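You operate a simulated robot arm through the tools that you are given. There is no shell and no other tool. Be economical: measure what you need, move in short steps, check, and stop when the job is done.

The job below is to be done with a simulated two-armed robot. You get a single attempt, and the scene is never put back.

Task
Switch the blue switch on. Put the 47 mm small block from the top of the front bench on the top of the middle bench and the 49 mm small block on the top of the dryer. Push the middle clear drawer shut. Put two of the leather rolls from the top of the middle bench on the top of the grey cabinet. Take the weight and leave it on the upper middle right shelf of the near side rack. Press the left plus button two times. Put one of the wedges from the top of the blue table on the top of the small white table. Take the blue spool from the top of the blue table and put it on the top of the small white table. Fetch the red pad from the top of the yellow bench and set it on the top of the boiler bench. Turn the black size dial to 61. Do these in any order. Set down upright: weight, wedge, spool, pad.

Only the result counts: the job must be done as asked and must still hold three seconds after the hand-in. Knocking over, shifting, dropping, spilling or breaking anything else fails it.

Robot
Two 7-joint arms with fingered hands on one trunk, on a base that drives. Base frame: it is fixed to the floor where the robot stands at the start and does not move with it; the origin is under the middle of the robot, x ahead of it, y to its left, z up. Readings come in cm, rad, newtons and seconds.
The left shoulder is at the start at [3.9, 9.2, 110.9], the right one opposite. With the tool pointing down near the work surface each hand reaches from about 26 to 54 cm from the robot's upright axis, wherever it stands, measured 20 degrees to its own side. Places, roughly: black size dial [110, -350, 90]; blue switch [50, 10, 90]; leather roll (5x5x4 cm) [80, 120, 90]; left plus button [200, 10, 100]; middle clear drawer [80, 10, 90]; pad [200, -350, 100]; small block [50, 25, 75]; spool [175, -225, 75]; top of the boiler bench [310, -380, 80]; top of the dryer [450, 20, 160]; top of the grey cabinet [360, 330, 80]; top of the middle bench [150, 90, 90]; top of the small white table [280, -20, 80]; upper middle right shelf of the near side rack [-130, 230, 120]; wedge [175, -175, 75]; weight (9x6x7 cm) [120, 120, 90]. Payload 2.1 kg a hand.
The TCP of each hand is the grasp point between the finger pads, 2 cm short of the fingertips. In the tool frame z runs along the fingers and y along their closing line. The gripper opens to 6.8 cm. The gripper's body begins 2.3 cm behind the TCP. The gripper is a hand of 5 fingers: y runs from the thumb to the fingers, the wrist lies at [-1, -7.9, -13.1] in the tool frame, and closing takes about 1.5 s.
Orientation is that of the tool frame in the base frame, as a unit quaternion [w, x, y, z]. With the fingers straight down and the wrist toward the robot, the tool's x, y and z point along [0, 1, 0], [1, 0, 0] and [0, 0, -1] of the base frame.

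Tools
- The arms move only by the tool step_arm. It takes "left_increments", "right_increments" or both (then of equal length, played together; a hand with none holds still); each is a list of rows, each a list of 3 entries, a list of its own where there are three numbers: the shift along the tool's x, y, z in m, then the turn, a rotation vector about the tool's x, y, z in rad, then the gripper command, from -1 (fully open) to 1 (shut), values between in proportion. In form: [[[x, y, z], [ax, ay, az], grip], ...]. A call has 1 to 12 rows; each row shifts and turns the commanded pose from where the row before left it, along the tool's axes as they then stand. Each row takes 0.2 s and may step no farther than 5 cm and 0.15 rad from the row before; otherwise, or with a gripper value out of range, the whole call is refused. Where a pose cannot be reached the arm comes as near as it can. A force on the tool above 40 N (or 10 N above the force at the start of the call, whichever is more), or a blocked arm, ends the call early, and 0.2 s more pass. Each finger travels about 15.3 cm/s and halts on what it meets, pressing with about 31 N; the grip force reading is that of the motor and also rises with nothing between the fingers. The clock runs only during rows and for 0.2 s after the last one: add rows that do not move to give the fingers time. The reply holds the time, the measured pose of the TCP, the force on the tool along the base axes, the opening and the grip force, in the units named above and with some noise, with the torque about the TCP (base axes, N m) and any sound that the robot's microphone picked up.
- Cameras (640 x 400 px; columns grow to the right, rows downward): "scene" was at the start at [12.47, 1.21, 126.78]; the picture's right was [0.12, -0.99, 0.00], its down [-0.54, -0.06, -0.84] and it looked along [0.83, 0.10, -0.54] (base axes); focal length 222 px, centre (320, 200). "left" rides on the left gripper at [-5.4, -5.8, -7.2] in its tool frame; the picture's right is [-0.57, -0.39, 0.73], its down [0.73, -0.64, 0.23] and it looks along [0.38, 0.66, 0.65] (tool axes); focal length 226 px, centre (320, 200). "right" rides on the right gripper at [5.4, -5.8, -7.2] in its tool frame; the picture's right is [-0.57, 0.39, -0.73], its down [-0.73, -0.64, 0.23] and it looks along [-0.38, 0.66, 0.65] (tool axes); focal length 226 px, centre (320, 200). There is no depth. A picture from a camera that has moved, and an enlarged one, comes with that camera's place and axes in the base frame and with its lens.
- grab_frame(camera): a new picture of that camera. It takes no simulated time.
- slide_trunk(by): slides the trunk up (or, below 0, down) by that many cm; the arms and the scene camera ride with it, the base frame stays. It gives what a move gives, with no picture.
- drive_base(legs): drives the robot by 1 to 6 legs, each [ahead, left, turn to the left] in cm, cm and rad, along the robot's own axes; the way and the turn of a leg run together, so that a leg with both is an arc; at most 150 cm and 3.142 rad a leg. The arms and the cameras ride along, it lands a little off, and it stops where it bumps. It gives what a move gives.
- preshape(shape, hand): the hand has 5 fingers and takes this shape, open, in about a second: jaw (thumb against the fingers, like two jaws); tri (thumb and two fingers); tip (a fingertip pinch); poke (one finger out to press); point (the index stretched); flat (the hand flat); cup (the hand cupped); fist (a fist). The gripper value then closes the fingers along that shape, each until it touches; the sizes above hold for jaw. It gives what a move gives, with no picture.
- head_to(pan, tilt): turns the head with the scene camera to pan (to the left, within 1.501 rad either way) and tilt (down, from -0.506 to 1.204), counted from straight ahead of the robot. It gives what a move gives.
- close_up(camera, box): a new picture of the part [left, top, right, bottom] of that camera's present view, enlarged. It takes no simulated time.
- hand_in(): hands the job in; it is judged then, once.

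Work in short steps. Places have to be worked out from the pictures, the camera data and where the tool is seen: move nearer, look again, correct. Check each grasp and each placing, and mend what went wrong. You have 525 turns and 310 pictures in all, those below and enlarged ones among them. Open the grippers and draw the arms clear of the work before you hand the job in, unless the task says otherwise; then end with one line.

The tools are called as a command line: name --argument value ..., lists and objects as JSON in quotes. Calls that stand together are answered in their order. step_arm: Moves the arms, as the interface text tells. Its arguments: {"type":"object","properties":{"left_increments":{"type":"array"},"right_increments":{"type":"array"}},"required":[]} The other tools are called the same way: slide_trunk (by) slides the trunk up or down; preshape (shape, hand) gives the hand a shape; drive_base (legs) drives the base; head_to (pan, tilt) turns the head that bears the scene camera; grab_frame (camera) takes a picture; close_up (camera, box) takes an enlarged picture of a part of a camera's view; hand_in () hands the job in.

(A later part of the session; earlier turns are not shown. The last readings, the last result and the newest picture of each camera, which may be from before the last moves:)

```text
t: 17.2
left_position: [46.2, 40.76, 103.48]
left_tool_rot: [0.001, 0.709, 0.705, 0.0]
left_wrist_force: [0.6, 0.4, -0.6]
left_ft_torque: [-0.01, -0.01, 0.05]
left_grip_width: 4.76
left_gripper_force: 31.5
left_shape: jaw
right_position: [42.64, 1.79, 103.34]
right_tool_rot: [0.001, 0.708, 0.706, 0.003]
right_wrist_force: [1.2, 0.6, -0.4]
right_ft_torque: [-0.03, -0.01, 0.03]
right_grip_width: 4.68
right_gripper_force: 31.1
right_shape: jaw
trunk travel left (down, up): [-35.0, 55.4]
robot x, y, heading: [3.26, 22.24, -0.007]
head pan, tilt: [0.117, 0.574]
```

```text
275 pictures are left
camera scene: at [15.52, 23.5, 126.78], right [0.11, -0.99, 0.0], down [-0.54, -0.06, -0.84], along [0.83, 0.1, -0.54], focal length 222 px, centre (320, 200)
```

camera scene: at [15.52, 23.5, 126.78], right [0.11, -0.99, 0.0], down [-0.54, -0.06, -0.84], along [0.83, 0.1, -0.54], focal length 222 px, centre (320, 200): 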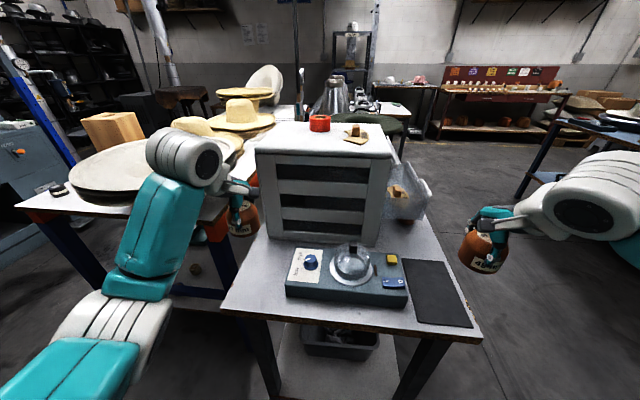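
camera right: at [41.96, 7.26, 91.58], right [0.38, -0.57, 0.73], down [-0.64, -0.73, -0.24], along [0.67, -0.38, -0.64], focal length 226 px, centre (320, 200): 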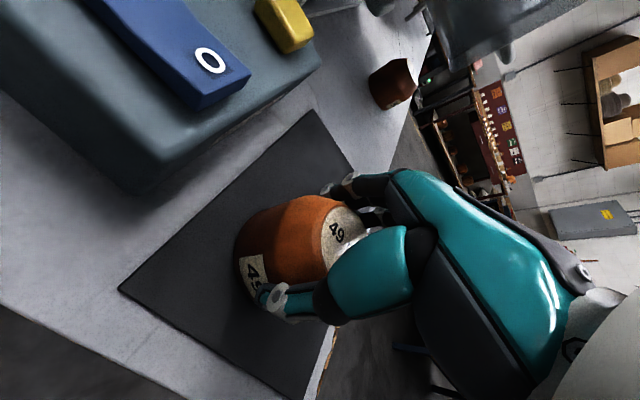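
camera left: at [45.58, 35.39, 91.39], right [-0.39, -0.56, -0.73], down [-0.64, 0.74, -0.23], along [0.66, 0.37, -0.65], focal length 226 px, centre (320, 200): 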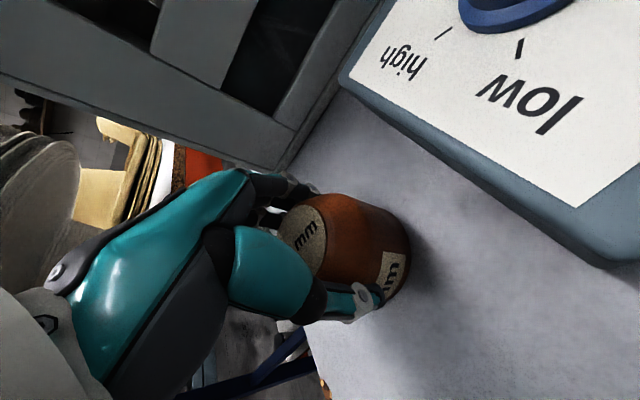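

Both blocks are up. Now I pan the head left to survey the middle bench.

head_to --pan 0.9 --tilt 0.45

grab_frame --camera "scene"

head_to --pan 1.5 --tilt 0.4

grab_frame --camera "scene"

head_to --pan 0.0 --tilt 0.2

grab_frame --camera "scene"

head_to --pan -1.0 --tilt 0.3

grab_frame --camera "scene"

```text
t: 18.3
left_position: [46.21, 40.85, 103.45]
left_tool_rot: [0.0, 0.708, 0.706, -0.001]
left_wrist_force: [-0.5, 0.5, -0.4]
left_ft_torque: [-0.01, 0.01, -0.01]
left_grip_width: 4.77
left_gripper_force: 30.6
left_shape: jaw
right_position: [42.87, 1.88, 103.51]
right_tool_rot: [0.001, 0.708, 0.706, 0.004]
right_wrist_force: [0.2, 0.3, -0.5]
right_ft_torque: [0.0, 0.0, 0.01]
right_grip_width: 4.68
right_gripper_force: 31.0
right_shape: jaw
trunk travel left (down, up): [-35.0, 55.4]
robot x, y, heading: [2.96, 22.21, -0.002]
head pan, tilt: [0.901, 0.45]
```

```text
274 pictures are left
camera scene: at [12.42, 29.66, 127.9], right [0.78, -0.62, 0.0], down [-0.27, -0.34, -0.9], along [0.56, 0.7, -0.44], focal length 222 px, centre (320, 200)
```

scene: 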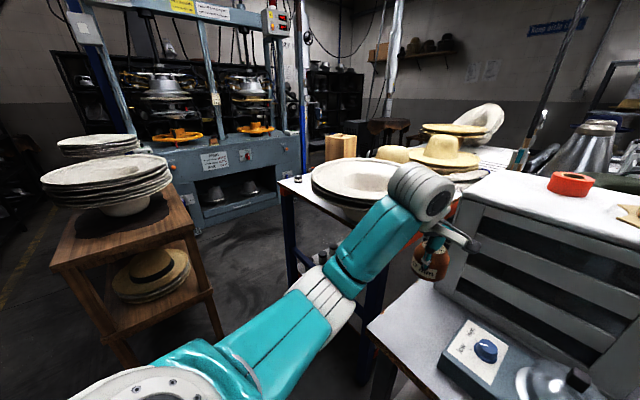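

```text
t: 19.3
left_position: [46.28, 40.79, 103.4]
left_tool_rot: [0.0, 0.709, 0.706, 0.0]
left_wrist_force: [1.0, 0.5, -0.9]
left_ft_torque: [-0.02, 0.04, -0.01]
left_grip_width: 4.75
left_gripper_force: 31.2
left_shape: jaw
right_position: [42.77, 1.76, 103.22]
right_tool_rot: [0.002, 0.708, 0.706, 0.004]
right_wrist_force: [0.2, 0.0, 0.1]
right_ft_torque: [-0.02, 0.01, 0.0]
right_grip_width: 4.68
right_gripper_force: 30.5
right_shape: jaw
trunk travel left (down, up): [-35.0, 55.4]
robot x, y, heading: [3.04, 22.35, -0.003]
head pan, tilt: [1.499, 0.4]
```

```text
273 pictures are left
camera scene: at [7.38, 31.72, 128.37], right [1.0, -0.08, 0.0], down [-0.03, -0.39, -0.92], along [0.07, 0.92, -0.39], focal length 222 px, centre (320, 200)
```

scene: 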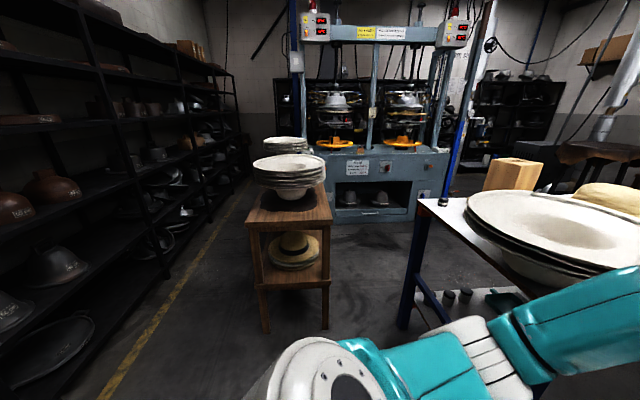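

```text
t: 20.9
left_position: [46.31, 40.71, 103.31]
left_tool_rot: [0.0, 0.708, 0.706, 0.0]
left_wrist_force: [-0.3, 0.3, -1.5]
left_ft_torque: [0.02, 0.02, -0.01]
left_grip_width: 4.76
left_gripper_force: 31.3
left_shape: jaw
right_position: [42.77, 1.82, 103.21]
right_tool_rot: [0.001, 0.708, 0.706, 0.004]
right_wrist_force: [0.8, 0.4, -0.8]
right_ft_torque: [0.0, 0.02, 0.02]
right_grip_width: 4.66
right_gripper_force: 31.2
right_shape: jaw
trunk travel left (down, up): [-35.0, 55.4]
robot x, y, heading: [3.18, 22.21, -0.003]
head pan, tilt: [0.0, 0.201]
```

```text
272 pictures are left
camera scene: at [16.0, 22.45, 130.22], right [0.0, -1.0, 0.0], down [-0.2, 0.0, -0.98], along [0.98, 0.0, -0.2], focal length 222 px, centre (320, 200)
```

scene: 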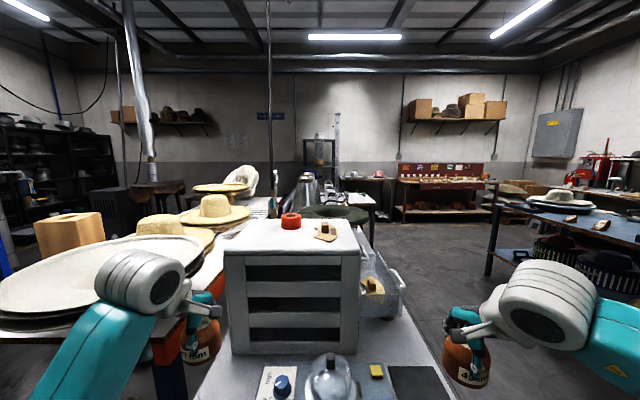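

```text
t: 22.2
left_position: [46.23, 40.66, 103.33]
left_tool_rot: [0.0, 0.708, 0.706, 0.001]
left_wrist_force: [-0.3, -0.8, -0.6]
left_ft_torque: [-0.01, 0.05, 0.03]
left_grip_width: 4.76
left_gripper_force: 31.6
left_shape: jaw
right_position: [42.75, 1.87, 103.23]
right_tool_rot: [0.001, 0.708, 0.706, 0.004]
right_wrist_force: [0.4, -0.2, -0.8]
right_ft_torque: [0.03, 0.04, 0.01]
right_grip_width: 4.66
right_gripper_force: 31.2
right_shape: jaw
trunk travel left (down, up): [-35.0, 55.4]
robot x, y, heading: [3.17, 22.31, -0.004]
head pan, tilt: [-1.0, 0.3]
```

```text
271 pictures are left
camera scene: at [11.7, 14.61, 129.3], right [-0.84, -0.54, 0.0], down [-0.16, 0.25, -0.96], along [0.51, -0.81, -0.3], focal length 222 px, centre (320, 200)
```

scene: 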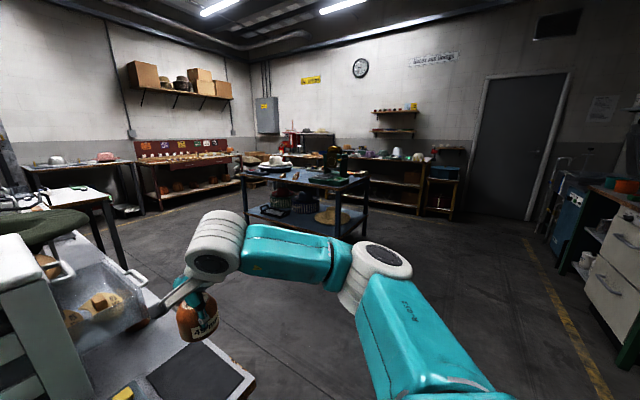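

I have a rough map: the middle bench (hats, orange/blue legs) spans about x 62+, y 55–128, and a wooden stand lies left of me near y 127+. I drive left to y≈85 along its near side and look.

drive_base --legs '[[0, 62, 0]]'

head_to --pan 0.35 --tilt 0.5

grab_frame --camera "scene"

close_up --camera "scene" --box '[240, 100, 480, 250]'

```text
t: 25.6
left_position: [46.59, 102.2, 103.28]
left_tool_rot: [0.0, 0.709, 0.705, 0.0]
left_wrist_force: [-1.3, 0.9, -0.5]
left_ft_torque: [0.01, -0.01, 0.0]
left_grip_width: 4.76
left_gripper_force: 30.9
left_shape: jaw
right_position: [42.97, 63.03, 103.34]
right_tool_rot: [0.001, 0.709, 0.705, 0.004]
right_wrist_force: [-0.8, -0.1, -1.0]
right_ft_torque: [0.01, -0.01, 0.02]
right_grip_width: 4.66
right_gripper_force: 30.9
right_shape: jaw
trunk travel left (down, up): [-35.0, 55.4]
robot x, y, heading: [2.82, 83.42, -0.004]
head pan, tilt: [-1.0, 0.3]
```

```text
t: 27.1
left_position: [46.52, 102.07, 103.4]
left_tool_rot: [0.0, 0.709, 0.706, 0.0]
left_wrist_force: [0.5, -0.9, -1.1]
left_ft_torque: [0.02, 0.0, 0.02]
left_grip_width: 4.75
left_gripper_force: 31.0
left_shape: jaw
right_position: [43.04, 63.08, 103.25]
right_tool_rot: [0.001, 0.708, 0.706, 0.004]
right_wrist_force: [0.2, 0.7, -0.9]
right_ft_torque: [-0.01, 0.0, 0.0]
right_grip_width: 4.65
right_gripper_force: 31.6
right_shape: jaw
trunk travel left (down, up): [-35.0, 55.4]
robot x, y, heading: [3.04, 83.32, -0.002]
head pan, tilt: [0.351, 0.499]
```

```text
270 pictures are left
camera scene: at [15.49, 86.89, 127.46], right [0.34, -0.94, 0.0], down [-0.45, -0.16, -0.88], along [0.83, 0.3, -0.48], focal length 222 px, centre (320, 200)
```

scene: 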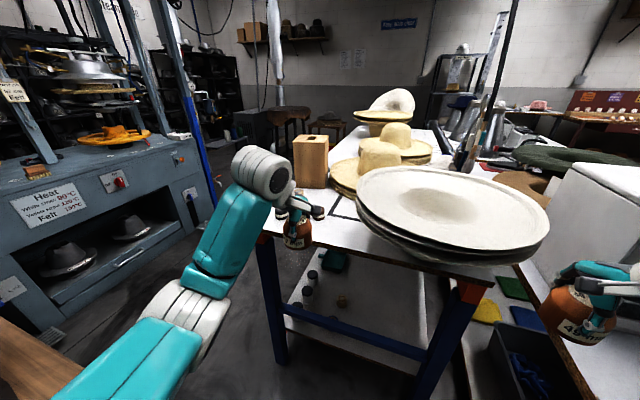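

```text
2.67 times, centred on (360, 175) of scene
camera zoom: at [15.49, 86.89, 127.46], right [0.34, -0.94, 0.0], down [-0.45, -0.16, -0.88], along [0.83, 0.3, -0.48], focal length 592 px, centre (213, 267)
```

zoom: 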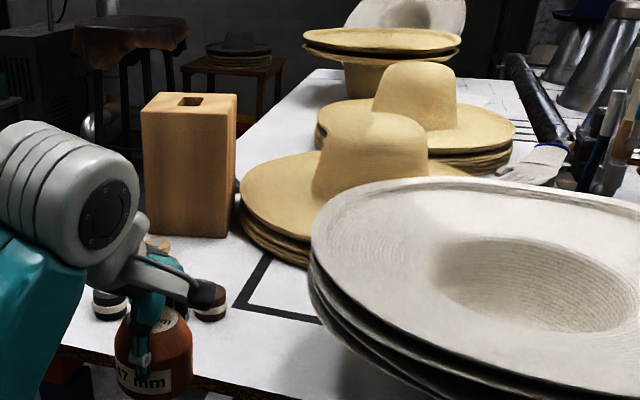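

The leather rolls seem to be the small dark discs behind the left hand near the table's left corner. I view them with the left hand camera.

grab_frame --camera "left"

```text
268 pictures are left
camera left: at [40.81, 96.66, 110.5], right [-0.39, -0.56, -0.73], down [-0.64, 0.74, -0.23], along [0.66, 0.37, -0.65], focal length 226 px, centre (320, 200)
```

left: 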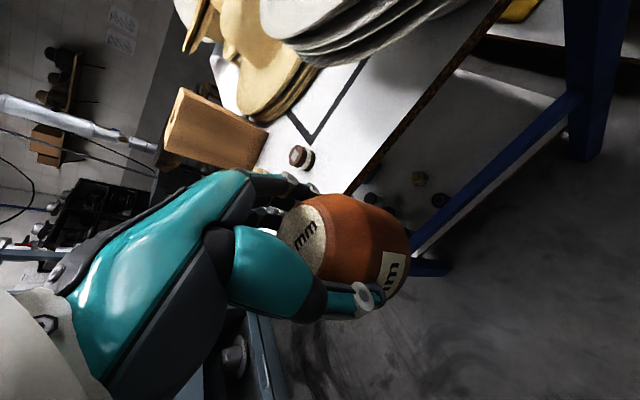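

I raise the trunk to clear the hat brims and get a steeper view, then move slightly forward-left.

slide_trunk --by 18

drive_base --legs '[[10, 12, 0]]'

step_arm --left_increments '[[[0.045, -0.01, 0], [0, 0, 0], 1], [[0.045, -0.01, 0], [0, 0, 0], 1], [[0.045, -0.01, 0], [0, 0, 0], 1]]'

head_to --pan 0.15 --tilt 0.65

grab_frame --camera "scene"

grab_frame --camera "left"

```text
t: 29.1
left_position: [46.54, 102.13, 121.4]
left_tool_rot: [0.001, 0.709, 0.705, 0.001]
left_wrist_force: [-0.3, 0.1, -1.2]
left_ft_torque: [0.0, -0.03, 0.03]
left_grip_width: 4.74
left_gripper_force: 30.7
left_shape: jaw
right_position: [42.85, 63.14, 121.24]
right_tool_rot: [0.001, 0.708, 0.706, 0.004]
right_wrist_force: [-0.6, 0.2, -1.0]
right_ft_torque: [-0.01, 0.01, 0.03]
right_grip_width: 4.67
right_gripper_force: 31.1
right_shape: jaw
trunk travel left (down, up): [-53.0, 37.4]
robot x, y, heading: [3.46, 83.82, -0.009]
head pan, tilt: [0.351, 0.499]
```

```text
t: 30.5
left_position: [56.65, 114.28, 121.29]
left_tool_rot: [-0.001, 0.708, 0.706, -0.001]
left_wrist_force: [-0.2, 1.3, -1.6]
left_ft_torque: [-0.05, -0.02, 0.02]
left_grip_width: 4.76
left_gripper_force: 31.1
left_shape: jaw
right_position: [53.14, 75.39, 121.26]
right_tool_rot: [0.002, 0.708, 0.707, 0.003]
right_wrist_force: [0.1, 0.1, -0.8]
right_ft_torque: [-0.01, 0.01, -0.01]
right_grip_width: 4.69
right_gripper_force: 30.8
right_shape: jaw
trunk travel left (down, up): [-53.0, 37.4]
robot x, y, heading: [13.12, 95.93, -0.005]
head pan, tilt: [0.351, 0.499]
```

```text
t: 31.3
left_position: [53.58, 128.0, 121.06]
left_tool_rot: [0.0, 0.707, 0.707, 0.0]
left_wrist_force: [-0.1, 0.0, 0.2]
left_ft_torque: [-0.02, 0.0, 0.0]
left_grip_width: 4.72
left_gripper_force: 30.9
left_shape: jaw
right_position: [53.08, 75.38, 121.32]
right_tool_rot: [0.001, 0.708, 0.706, 0.004]
right_wrist_force: [0.2, -1.1, -0.9]
right_ft_torque: [-0.02, -0.04, -0.01]
right_grip_width: 4.67
right_gripper_force: 30.8
right_shape: jaw
trunk travel left (down, up): [-53.0, 37.4]
robot x, y, heading: [13.32, 95.73, -0.003]
head pan, tilt: [0.351, 0.499]
```

```text
t: 32.1
left_position: [53.46, 127.85, 121.19]
left_tool_rot: [0.0, 0.708, 0.706, 0.0]
left_wrist_force: [-0.2, 0.2, -1.2]
left_ft_torque: [-0.01, -0.04, -0.01]
left_grip_width: 4.75
left_gripper_force: 31.1
left_shape: jaw
right_position: [53.05, 75.32, 121.3]
right_tool_rot: [0.002, 0.708, 0.707, 0.003]
right_wrist_force: [-0.4, 0.3, -0.4]
right_ft_torque: [0.0, 0.01, 0.01]
right_grip_width: 4.65
right_gripper_force: 31.2
right_shape: jaw
trunk travel left (down, up): [-53.0, 37.4]
robot x, y, heading: [13.17, 95.92, -0.004]
head pan, tilt: [0.15, 0.649]
```

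```text
267 pictures are left
camera scene: at [23.78, 97.19, 144.21], right [0.15, -0.99, 0.0], down [-0.6, -0.09, -0.8], along [0.79, 0.12, -0.6], focal length 222 px, centre (320, 200)
```

scene: 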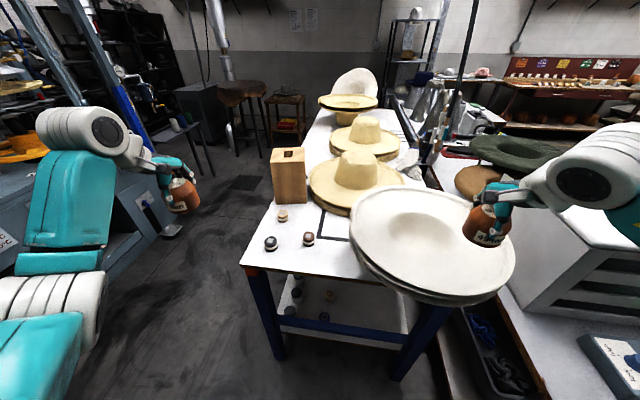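

```text
266 pictures are left
camera left: at [47.82, 122.46, 128.27], right [-0.39, -0.57, -0.73], down [-0.64, 0.73, -0.23], along [0.66, 0.38, -0.65], focal length 226 px, centre (320, 200)
```

left: 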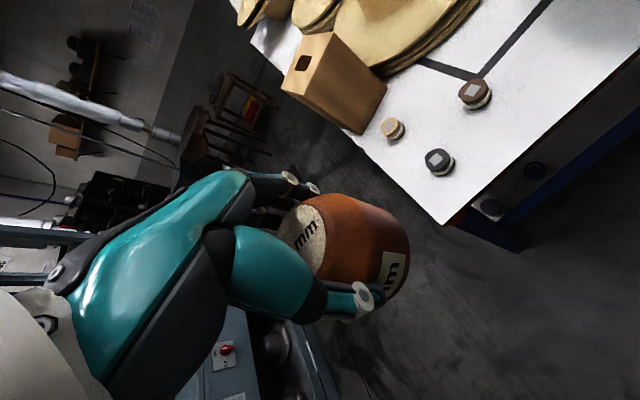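

Rolls: dark [70.5,120.6], brown [75,108.8], tan [85,121], tops ≈88.7; table ≈ 84.7. I zoom to check them and find the weight.

close_up --camera "scene" --box '[240, 130, 420, 270]'

close_up --camera "left" --box '[360, 60, 520, 190]'

```text
2.86 times, centred on (330, 200) of scene
camera zoom: at [23.78, 97.19, 144.21], right [0.15, -0.99, 0.0], down [-0.6, -0.09, -0.8], along [0.79, 0.12, -0.6], focal length 634 px, centre (291, 200)
```

zoom: 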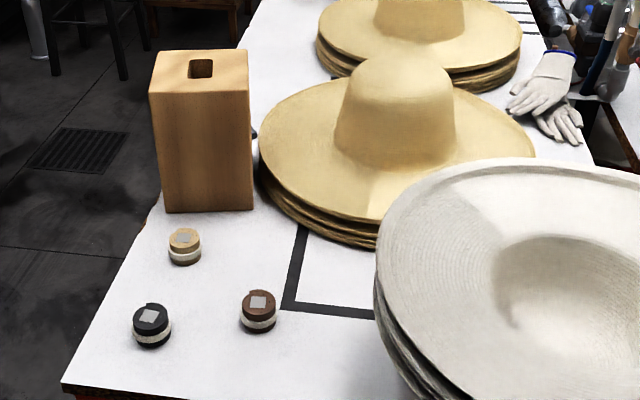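

```text
3.08 times, centred on (440, 125) of left
camera zoom: at [47.82, 122.46, 128.27], right [-0.39, -0.57, -0.73], down [-0.64, 0.73, -0.23], along [0.66, 0.38, -0.65], focal length 696 px, centre (-49, 431)
```

zoom: 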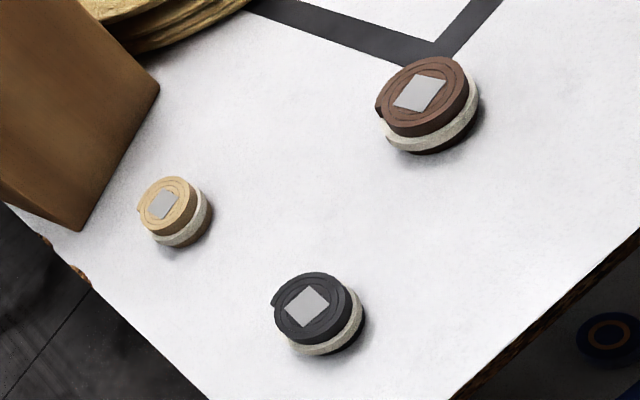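

All three are leather rolls; the weight is probably behind the wooden box. I will set the 47 mm block at about [80, 115], the free gap. Drive closer.

drive_base --legs '[[16, 3, 0]]'

step_arm --left_increments '[[[-0.045, 0.02, 0], [0, 0, 0], 1], [[-0.04, 0.03, 0], [0, 0, 0], 1], [[-0.04, 0.03, 0], [0, 0, 0], 1], [[-0.035, 0.03, 0.01], [0, 0, 0], 1], [[0, 0, 0.045], [0, 0, 0], 1], [[0, 0, 0.045], [0, 0, 0], 1], [[0, 0, 0.045], [0, 0, 0], 1], [[0, 0, 0.045], [0, 0, 0], 1]]'

grab_frame --camera "left"

grab_frame --camera "scene"

```text
t: 33.5
left_position: [69.92, 130.83, 121.05]
left_tool_rot: [0.0, 0.709, 0.705, -0.001]
left_wrist_force: [-0.3, 1.0, -0.7]
left_ft_torque: [-0.04, 0.0, 0.03]
left_grip_width: 4.73
left_gripper_force: 31.0
left_shape: jaw
right_position: [69.3, 78.17, 121.33]
right_tool_rot: [0.002, 0.708, 0.706, 0.003]
right_wrist_force: [0.1, 0.8, -1.2]
right_ft_torque: [0.0, 0.01, 0.01]
right_grip_width: 4.68
right_gripper_force: 30.9
right_shape: jaw
trunk travel left (down, up): [-53.0, 37.4]
robot x, y, heading: [29.49, 98.99, -0.005]
head pan, tilt: [0.15, 0.649]
```

```text
t: 35.3
left_position: [80.07, 114.3, 102.07]
left_tool_rot: [0.0, 0.709, 0.705, 0.0]
left_wrist_force: [0.1, -0.2, -0.5]
left_ft_torque: [0.0, 0.0, -0.06]
left_grip_width: 4.68
left_gripper_force: 30.9
left_shape: jaw
left hand out of reach, approached as far as the arm can: row 8
right_position: [69.15, 78.15, 121.27]
right_tool_rot: [0.001, 0.708, 0.706, 0.004]
right_wrist_force: [-0.5, 0.4, -1.5]
right_ft_torque: [0.01, 0.0, 0.0]
right_grip_width: 4.68
right_gripper_force: 30.8
right_shape: jaw
trunk travel left (down, up): [-53.0, 37.4]
robot x, y, heading: [29.67, 98.27, -0.008]
head pan, tilt: [0.15, 0.649]
```

```text
263 pictures are left
camera left: at [74.4, 108.89, 109.2], right [-0.39, -0.56, -0.73], down [-0.64, 0.74, -0.23], along [0.67, 0.37, -0.65], focal length 226 px, centre (320, 200)
```

left: 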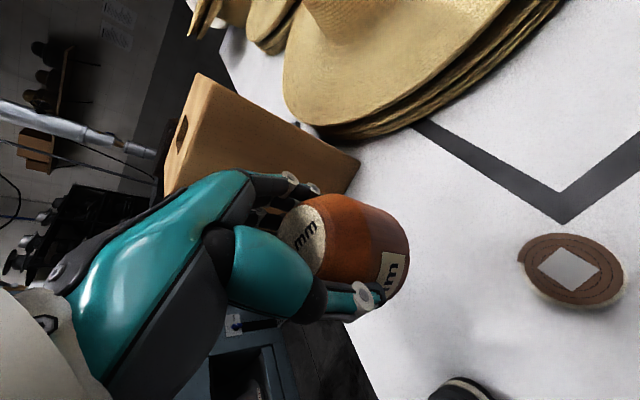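

```text
262 pictures are left
camera scene: at [40.02, 100.12, 144.21], right [0.14, -0.99, 0.0], down [-0.6, -0.09, -0.8], along [0.79, 0.12, -0.6], focal length 222 px, centre (320, 200)
```

scene: 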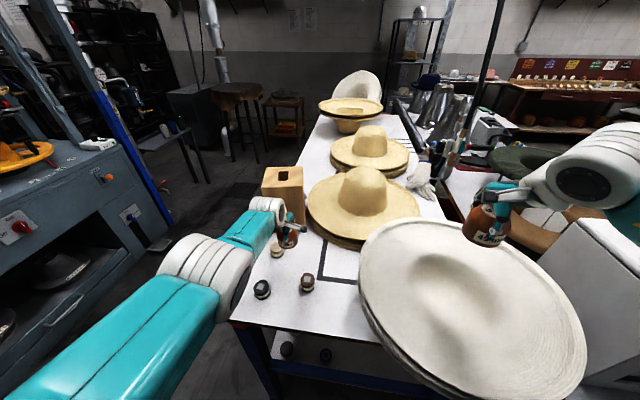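

The arm is at its limit for this trunk height; I lower the trunk by 12.

slide_trunk --by -12

grab_frame --camera "left"

close_up --camera "scene" --box '[220, 140, 540, 300]'

```text
t: 36.8
left_position: [79.94, 114.5, 90.32]
left_tool_rot: [0.0, 0.708, 0.706, -0.001]
left_wrist_force: [-0.4, -0.1, -0.2]
left_ft_torque: [0.02, 0.0, 0.02]
left_grip_width: 4.69
left_gripper_force: 30.9
left_shape: jaw
right_position: [69.21, 78.16, 109.22]
right_tool_rot: [0.003, 0.709, 0.705, 0.005]
right_wrist_force: [-0.2, -0.2, -1.9]
right_ft_torque: [-0.01, -0.01, 0.03]
right_grip_width: 4.66
right_gripper_force: 31.4
right_shape: jaw
trunk travel left (down, up): [-41.0, 49.4]
robot x, y, heading: [29.89, 98.8, -0.004]
head pan, tilt: [0.15, 0.649]
```

```text
261 pictures are left
camera left: at [74.2, 109.19, 97.43], right [-0.39, -0.56, -0.73], down [-0.64, 0.74, -0.23], along [0.66, 0.37, -0.65], focal length 226 px, centre (320, 200)
```

left: 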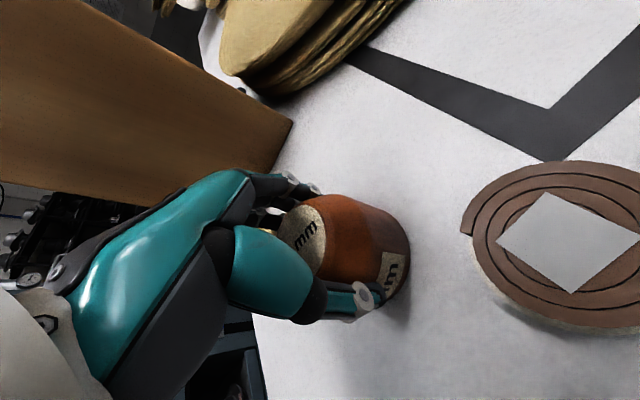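

```text
2.00 times, centred on (380, 220) of scene
camera zoom: at [41.07, 100.11, 132.16], right [0.14, -0.99, 0.0], down [-0.6, -0.09, -0.8], along [0.79, 0.12, -0.6], focal length 444 px, centre (200, 160)
```

zoom: 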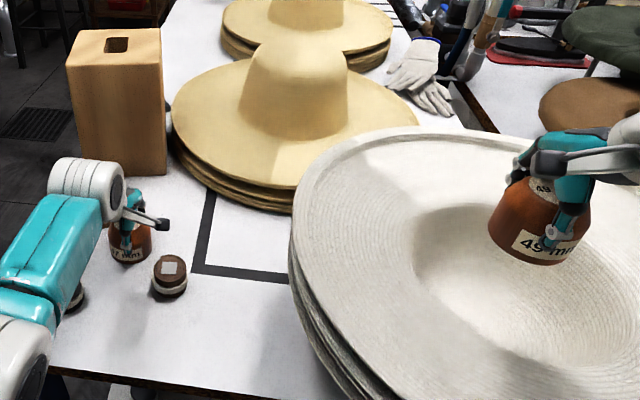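

Nearly down. Lower in small steps until contact.

step_arm --left_increments '[[[0, 0, 0.006], [0, 0, 0], 1], [[0, 0, 0.005], [0, 0, 0], 1], [[0, 0, 0.004], [0, 0, 0], 1]]'

close_up --camera "left" --box '[220, 140, 540, 340]'

```text
t: 37.5
left_position: [80.12, 114.52, 89.97]
left_tool_rot: [0.008, 0.709, 0.706, 0.006]
left_wrist_force: [-5.9, 0.5, 25.0]
left_ft_torque: [0.01, 0.24, -0.05]
left_grip_width: 4.35
left_gripper_force: 31.3
left_shape: jaw
right_position: [68.98, 78.09, 109.47]
right_tool_rot: [0.002, 0.708, 0.706, 0.005]
right_wrist_force: [-0.1, 0.2, -0.8]
right_ft_torque: [0.01, -0.01, 0.01]
right_grip_width: 4.66
right_gripper_force: 30.7
right_shape: jaw
trunk travel left (down, up): [-41.0, 49.4]
robot x, y, heading: [29.24, 98.61, -0.001]
head pan, tilt: [0.15, 0.649]
stopped in row 3 (left hand): the force on the tool passed its limit at 43 N (the readings are from after the stop); the commanded pose is now the measured one
```

```text
2.00 times, centred on (380, 240) of left
camera zoom: at [74.23, 109.17, 96.89], right [-0.37, -0.57, -0.74], down [-0.63, 0.73, -0.24], along [0.68, 0.37, -0.63], focal length 452 px, centre (200, 120)
```

zoom: 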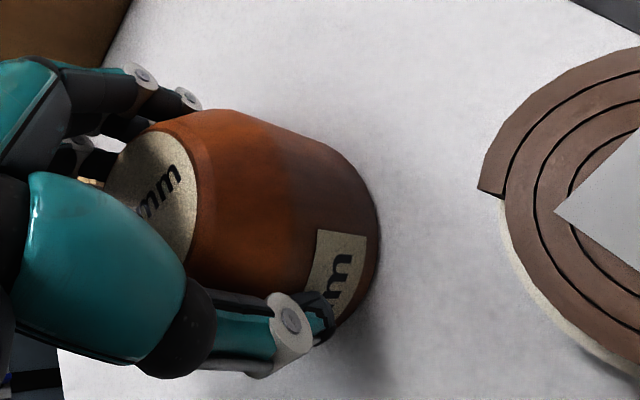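

The block is on the table (25 N). I relieve a little, then open slowly.

step_arm --left_increments '[[[0, 0, -0.002], [0, 0, 0], 1], [[0, 0, 0], [0, 0, 0], 0.3], [[0, 0, 0], [0, 0, 0], 0], [[0, 0, 0], [0, 0, 0], -0.5], [[0, 0, 0], [0, 0, 0], -1], [[0, 0, 0], [0, 0, 0], -1], [[0, 0, -0.02], [0, 0, 0], -1], [[0, 0, -0.04], [0, 0, 0], -1], [[0, 0, -0.045], [0, 0, 0], -1]]'

grab_frame --camera "left"

close_up --camera "scene" --box '[220, 140, 420, 300]'

```text
t: 39.5
left_position: [80.11, 114.63, 100.06]
left_tool_rot: [0.006, 0.708, 0.706, 0.004]
left_wrist_force: [0.9, 0.2, 1.1]
left_ft_torque: [-0.02, 0.0, 0.0]
left_grip_width: 6.8
left_gripper_force: 0.0
left_shape: jaw
right_position: [69.19, 78.07, 109.37]
right_tool_rot: [0.001, 0.708, 0.706, 0.004]
right_wrist_force: [0.1, 0.2, -1.0]
right_ft_torque: [-0.01, -0.01, -0.03]
right_grip_width: 4.7
right_gripper_force: 31.0
right_shape: jaw
trunk travel left (down, up): [-41.0, 49.4]
robot x, y, heading: [29.63, 98.59, -0.003]
head pan, tilt: [0.15, 0.649]
```

```text
258 pictures are left
camera left: at [74.23, 109.2, 107.21], right [-0.38, -0.57, -0.73], down [-0.63, 0.73, -0.24], along [0.67, 0.37, -0.64], focal length 226 px, centre (320, 200)
```

left: 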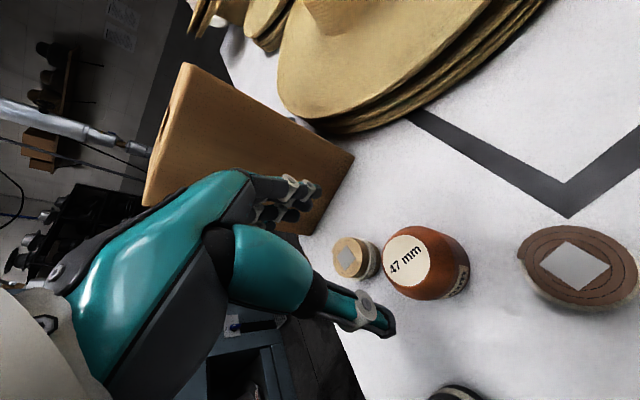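

```text
2.50 times, centred on (320, 220) of scene
camera zoom: at [41.05, 100.1, 132.16], right [0.14, -0.99, 0.0], down [-0.6, -0.09, -0.8], along [0.79, 0.12, -0.6], focal length 555 px, centre (320, 150)
```

zoom: 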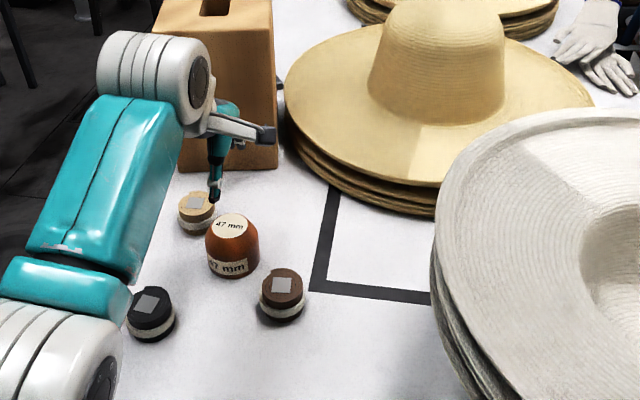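

The 47 mm block stands well at [80, 114.5]. Now I take the dark roll at ≈[70.2, 120.5], top 90, with the left hand.

step_arm --left_increments '[[[0.02, -0.033, 0], [-0.01, 0, 0], -1], [[0.02, -0.033, 0], [0, 0, 0], -1], [[0.019, -0.033, 0], [0, 0, 0], -1], [[0, 0, 0.03], [0, 0, 0], -1], [[0, 0, 0.02], [0, 0, 0], -1], [[0, 0, 0], [0, 0, 0], -1]]'

grab_frame --camera "left"

close_up --camera "scene" --box '[220, 160, 380, 300]'

```text
t: 40.9
left_position: [70.25, 120.58, 94.96]
left_tool_rot: [0.008, 0.708, 0.706, 0.008]
left_wrist_force: [0.4, -0.5, -0.4]
left_ft_torque: [-0.03, -0.01, 0.0]
left_grip_width: 6.8
left_gripper_force: 0.1
left_shape: jaw
right_position: [69.19, 78.09, 109.35]
right_tool_rot: [0.002, 0.708, 0.706, 0.004]
right_wrist_force: [-0.1, 1.3, -0.6]
right_ft_torque: [-0.01, 0.01, 0.01]
right_grip_width: 4.66
right_gripper_force: 31.4
right_shape: jaw
trunk travel left (down, up): [-41.0, 49.4]
robot x, y, heading: [29.52, 99.05, -0.009]
head pan, tilt: [0.15, 0.649]
```

```text
256 pictures are left
camera left: at [64.39, 115.13, 102.06], right [-0.37, -0.57, -0.74], down [-0.63, 0.74, -0.24], along [0.68, 0.37, -0.63], focal length 226 px, centre (320, 200)
```

left: 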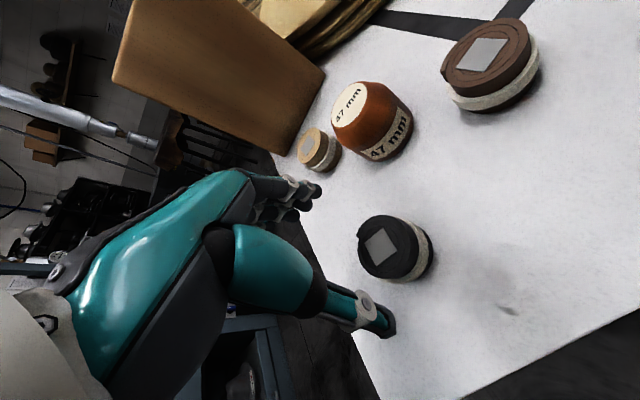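

```text
2.86 times, centred on (300, 230) of scene
camera zoom: at [41.05, 100.11, 132.16], right [0.14, -0.99, 0.0], down [-0.6, -0.09, -0.8], along [0.79, 0.12, -0.6], focal length 634 px, centre (377, 114)
```

zoom: 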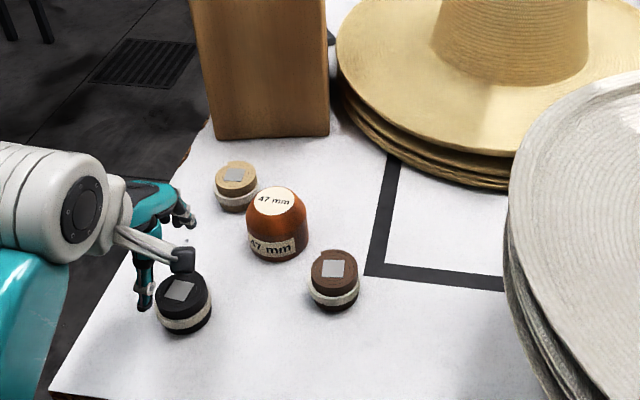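

Aligned. Descend to z≈88.8 and close.

step_arm --left_increments '[[[-0.002, 0.003, 0.03], [0, 0, 0], -1], [[0, 0, 0.03], [0, 0, 0], -1], [[0, 0, 0], [0, 0, 0], 0], [[0, 0, 0], [0, 0, 0], 1], [[0, 0, 0], [0, 0, 0], 1], [[0, 0, 0], [0, 0, 0], 1], [[0, 0, 0], [0, 0, 0], 1], [[0, 0, 0], [0, 0, 0], 1], [[0, 0, 0], [0, 0, 0], 1]]'

grab_frame --camera "left"

```text
t: 42.9
left_position: [70.72, 120.28, 88.93]
left_tool_rot: [0.01, 0.708, 0.706, 0.008]
left_wrist_force: [0.3, 0.0, 0.3]
left_ft_torque: [-0.03, -0.02, -0.02]
left_grip_width: 3.29
left_gripper_force: 31.2
left_shape: jaw
right_position: [69.24, 78.19, 109.32]
right_tool_rot: [0.001, 0.708, 0.706, 0.003]
right_wrist_force: [-0.2, -0.2, -0.8]
right_ft_torque: [-0.01, 0.0, -0.03]
right_grip_width: 4.68
right_gripper_force: 31.0
right_shape: jaw
trunk travel left (down, up): [-41.0, 49.4]
robot x, y, heading: [29.31, 98.68, -0.004]
head pan, tilt: [0.15, 0.649]
```

```text
254 pictures are left
camera left: at [64.84, 114.94, 96.02], right [-0.37, -0.57, -0.74], down [-0.63, 0.74, -0.24], along [0.68, 0.37, -0.63], focal length 226 px, centre (320, 200)
```

left: 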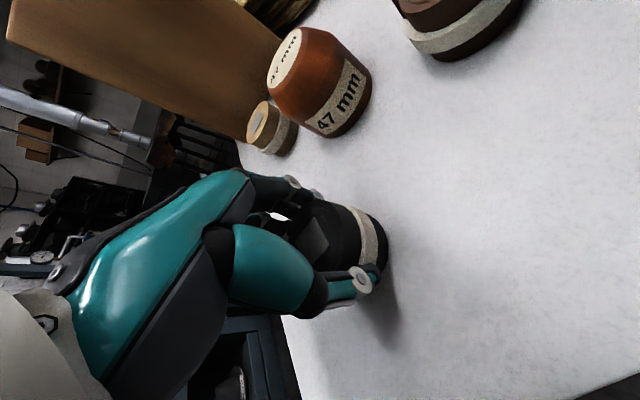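

Gripped (3.3 cm). Lift and check.

step_arm --left_increments '[[[0, 0, -0.01], [0, 0, 0], 1], [[0, 0, -0.03], [0, 0, 0], 1], [[0, 0, -0.045], [0, 0, 0], 1], [[0, 0, -0.045], [0, 0, 0], 1], [[0, 0, -0.045], [0, 0, 0], 1]]'

grab_frame --camera "left"

grab_frame --camera "scene"

```text
t: 44.1
left_position: [70.4, 120.44, 106.66]
left_tool_rot: [0.008, 0.708, 0.707, 0.008]
left_wrist_force: [0.0, 0.8, -0.4]
left_ft_torque: [-0.02, 0.0, -0.04]
left_grip_width: 3.2
left_gripper_force: 31.4
left_shape: jaw
right_position: [69.16, 78.01, 109.23]
right_tool_rot: [0.001, 0.708, 0.706, 0.003]
right_wrist_force: [-0.2, 0.3, -1.4]
right_ft_torque: [0.01, -0.02, -0.04]
right_grip_width: 4.68
right_gripper_force: 31.1
right_shape: jaw
trunk travel left (down, up): [-41.0, 49.4]
robot x, y, heading: [29.5, 98.77, -0.007]
head pan, tilt: [0.15, 0.649]
```

```text
253 pictures are left
camera left: at [64.47, 115.05, 113.6], right [-0.37, -0.57, -0.74], down [-0.63, 0.74, -0.24], along [0.68, 0.37, -0.63], focal length 226 px, centre (320, 200)
```

left: 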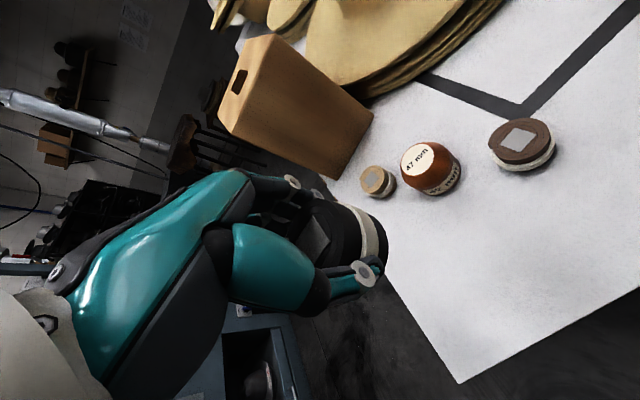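

```text
252 pictures are left
camera scene: at [41.05, 100.11, 132.16], right [0.14, -0.99, 0.0], down [-0.6, -0.09, -0.8], along [0.79, 0.12, -0.6], focal length 222 px, centre (320, 200)
```

scene: 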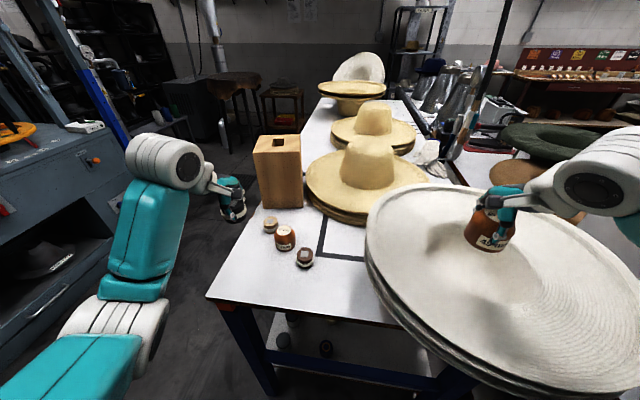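

Roll held. I need to know my own footprint before squeezing past the wooden stand, so I look straight down and left.

head_to --pan 1.5 --tilt 1.2

grab_frame --camera "scene"

head_to --pan 1.3 --tilt 0.5

grab_frame --camera "scene"

```text
t: 45.6
left_position: [70.46, 120.52, 106.63]
left_tool_rot: [0.009, 0.708, 0.706, 0.007]
left_wrist_force: [-0.8, 0.7, -0.2]
left_ft_torque: [-0.02, -0.01, 0.01]
left_grip_width: 3.2
left_gripper_force: 30.9
left_shape: jaw
right_position: [69.24, 78.18, 109.35]
right_tool_rot: [0.001, 0.709, 0.706, 0.003]
right_wrist_force: [-0.7, -0.2, 0.1]
right_ft_torque: [-0.03, -0.01, 0.02]
right_grip_width: 4.68
right_gripper_force: 31.1
right_shape: jaw
trunk travel left (down, up): [-41.0, 49.4]
robot x, y, heading: [29.85, 98.42, -0.002]
head pan, tilt: [1.499, 1.201]
```

```text
251 pictures are left
camera scene: at [32.89, 104.43, 128.13], right [1.0, -0.08, 0.0], down [-0.07, -0.93, -0.36], along [0.03, 0.36, -0.93], focal length 222 px, centre (320, 200)
```

scene: 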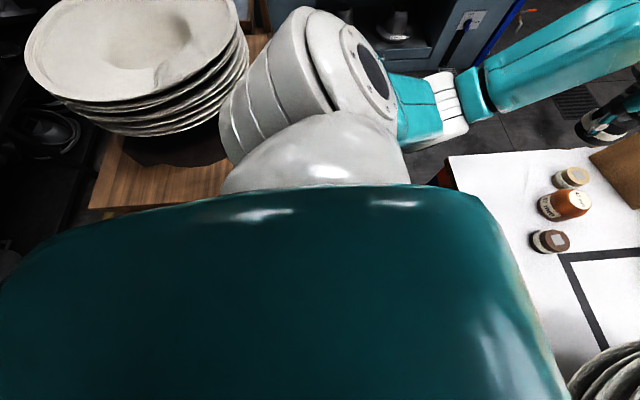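

```text
t: 46.6
left_position: [70.35, 120.49, 106.58]
left_tool_rot: [0.008, 0.708, 0.706, 0.007]
left_wrist_force: [0.2, -0.5, -0.4]
left_ft_torque: [0.02, 0.01, 0.0]
left_grip_width: 3.2
left_gripper_force: 31.3
left_shape: jaw
right_position: [69.29, 78.02, 109.27]
right_tool_rot: [0.001, 0.708, 0.707, 0.003]
right_wrist_force: [0.3, -1.3, -0.8]
right_ft_torque: [-0.02, 0.02, -0.01]
right_grip_width: 4.68
right_gripper_force: 31.0
right_shape: jaw
trunk travel left (down, up): [-41.0, 49.4]
robot x, y, heading: [29.6, 98.8, -0.007]
head pan, tilt: [1.3, 0.499]
```

```text
250 pictures are left
camera scene: at [34.93, 107.61, 133.49], right [0.96, -0.27, 0.0], down [-0.13, -0.46, -0.88], along [0.24, 0.84, -0.48], focal length 222 px, centre (320, 200)
```

scene: 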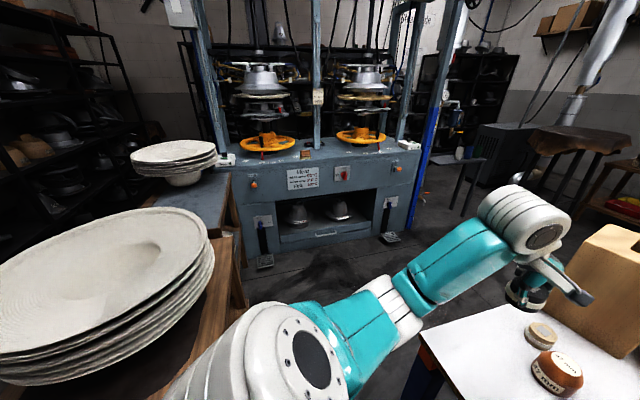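

The gap by the stand is too tight. I'll reach the far areas by the open aisle at y≈-60 instead; drive back, right, then forward, and look.

drive_base --legs '[[-33, 0, 0], [0, -150, 0], [0, -10, 0], [130, 0, 0]]'

head_to --pan 0.4 --tilt 0.3

grab_frame --camera "scene"

head_to --pan 1.3 --tilt 0.4

grab_frame --camera "scene"

head_to --pan -0.6 --tilt 0.3

grab_frame --camera "scene"

```text
t: 62.8
left_position: [169.2, -41.43, 106.52]
left_tool_rot: [0.009, 0.712, 0.702, 0.007]
left_wrist_force: [0.5, -0.5, 0.0]
left_ft_torque: [-0.06, -0.02, 0.02]
left_grip_width: 3.19
left_gripper_force: 31.3
left_shape: jaw
right_position: [167.64, -83.75, 109.43]
right_tool_rot: [0.001, 0.712, 0.703, 0.004]
right_wrist_force: [0.1, -0.1, -0.9]
right_ft_torque: [-0.04, -0.04, -0.03]
right_grip_width: 4.66
right_gripper_force: 30.9
right_shape: jaw
trunk travel left (down, up): [-41.0, 49.4]
robot x, y, heading: [128.22, -62.81, -0.017]
head pan, tilt: [1.3, 0.499]
```

```text
t: 64.0
left_position: [169.17, -41.57, 106.53]
left_tool_rot: [0.008, 0.712, 0.702, 0.008]
left_wrist_force: [-0.2, -0.5, -0.1]
left_ft_torque: [0.0, -0.02, -0.01]
left_grip_width: 3.18
left_gripper_force: 30.8
left_shape: jaw
right_position: [167.77, -83.8, 109.28]
right_tool_rot: [0.001, 0.712, 0.702, 0.004]
right_wrist_force: [0.0, -0.3, -0.3]
right_ft_torque: [-0.02, 0.02, -0.02]
right_grip_width: 4.66
right_gripper_force: 31.2
right_shape: jaw
trunk travel left (down, up): [-41.0, 49.4]
robot x, y, heading: [128.08, -63.26, -0.008]
head pan, tilt: [0.4, 0.3]
```

```text
249 pictures are left
camera scene: at [139.76, -59.22, 135.33], right [0.38, -0.93, 0.0], down [-0.27, -0.11, -0.96], along [0.88, 0.36, -0.3], focal length 222 px, centre (320, 200)
```

scene: 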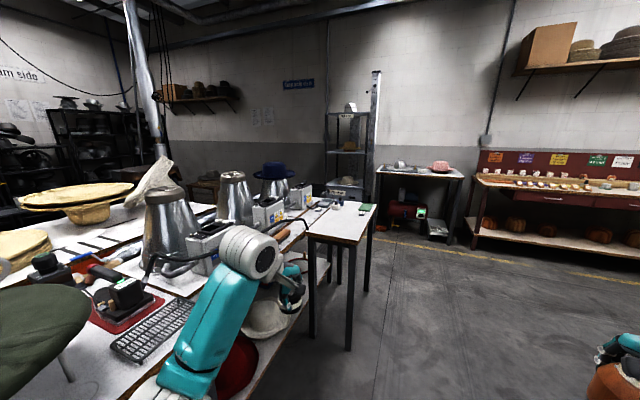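

```text
t: 65.2
left_position: [169.25, -41.53, 106.64]
left_tool_rot: [0.009, 0.711, 0.703, 0.007]
left_wrist_force: [-0.3, 0.3, -0.1]
left_ft_torque: [-0.02, 0.01, 0.02]
left_grip_width: 3.17
left_gripper_force: 31.5
left_shape: jaw
right_position: [167.55, -83.74, 109.42]
right_tool_rot: [0.001, 0.712, 0.702, 0.004]
right_wrist_force: [0.0, 0.1, 0.0]
right_ft_torque: [-0.01, 0.01, 0.01]
right_grip_width: 4.65
right_gripper_force: 30.3
right_shape: jaw
trunk travel left (down, up): [-41.0, 49.4]
robot x, y, heading: [128.2, -63.02, -0.018]
head pan, tilt: [1.3, 0.4]
```

```text
248 pictures are left
camera scene: at [133.72, -53.84, 134.41], right [0.96, -0.28, 0.0], down [-0.11, -0.37, -0.92], along [0.26, 0.88, -0.39], focal length 222 px, centre (320, 200)
```

scene: 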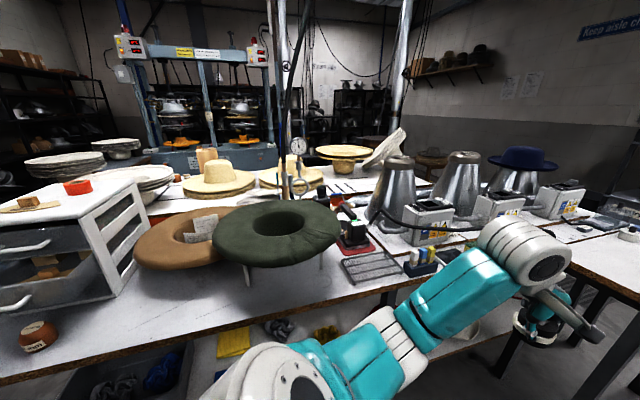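

```text
t: 67.1
left_position: [169.28, -41.56, 106.57]
left_tool_rot: [0.009, 0.712, 0.702, 0.008]
left_wrist_force: [0.4, 0.8, 0.2]
left_ft_torque: [0.02, 0.01, -0.01]
left_grip_width: 3.19
left_gripper_force: 31.1
left_shape: jaw
right_position: [167.69, -83.8, 109.32]
right_tool_rot: [0.002, 0.712, 0.703, 0.004]
right_wrist_force: [-0.4, 0.6, -2.4]
right_ft_torque: [0.0, -0.04, -0.03]
right_grip_width: 4.66
right_gripper_force: 31.3
right_shape: jaw
trunk travel left (down, up): [-41.0, 49.4]
robot x, y, heading: [128.24, -62.62, -0.014]
head pan, tilt: [-0.6, 0.3]
```

```text
247 pictures are left
camera scene: at [138.74, -68.12, 135.33], right [-0.58, -0.82, 0.0], down [-0.24, 0.17, -0.96], along [0.78, -0.55, -0.3], focal length 222 px, centre (320, 200)
```

scene: 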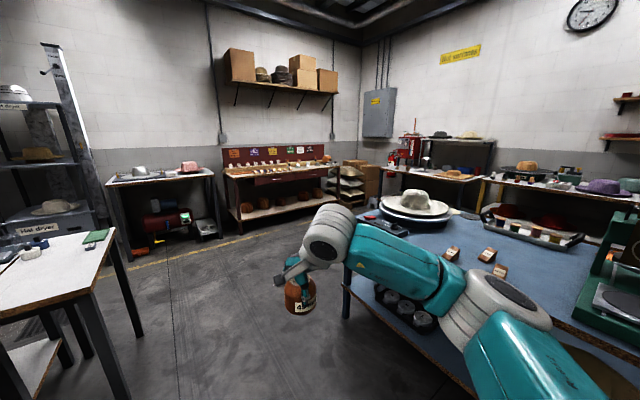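

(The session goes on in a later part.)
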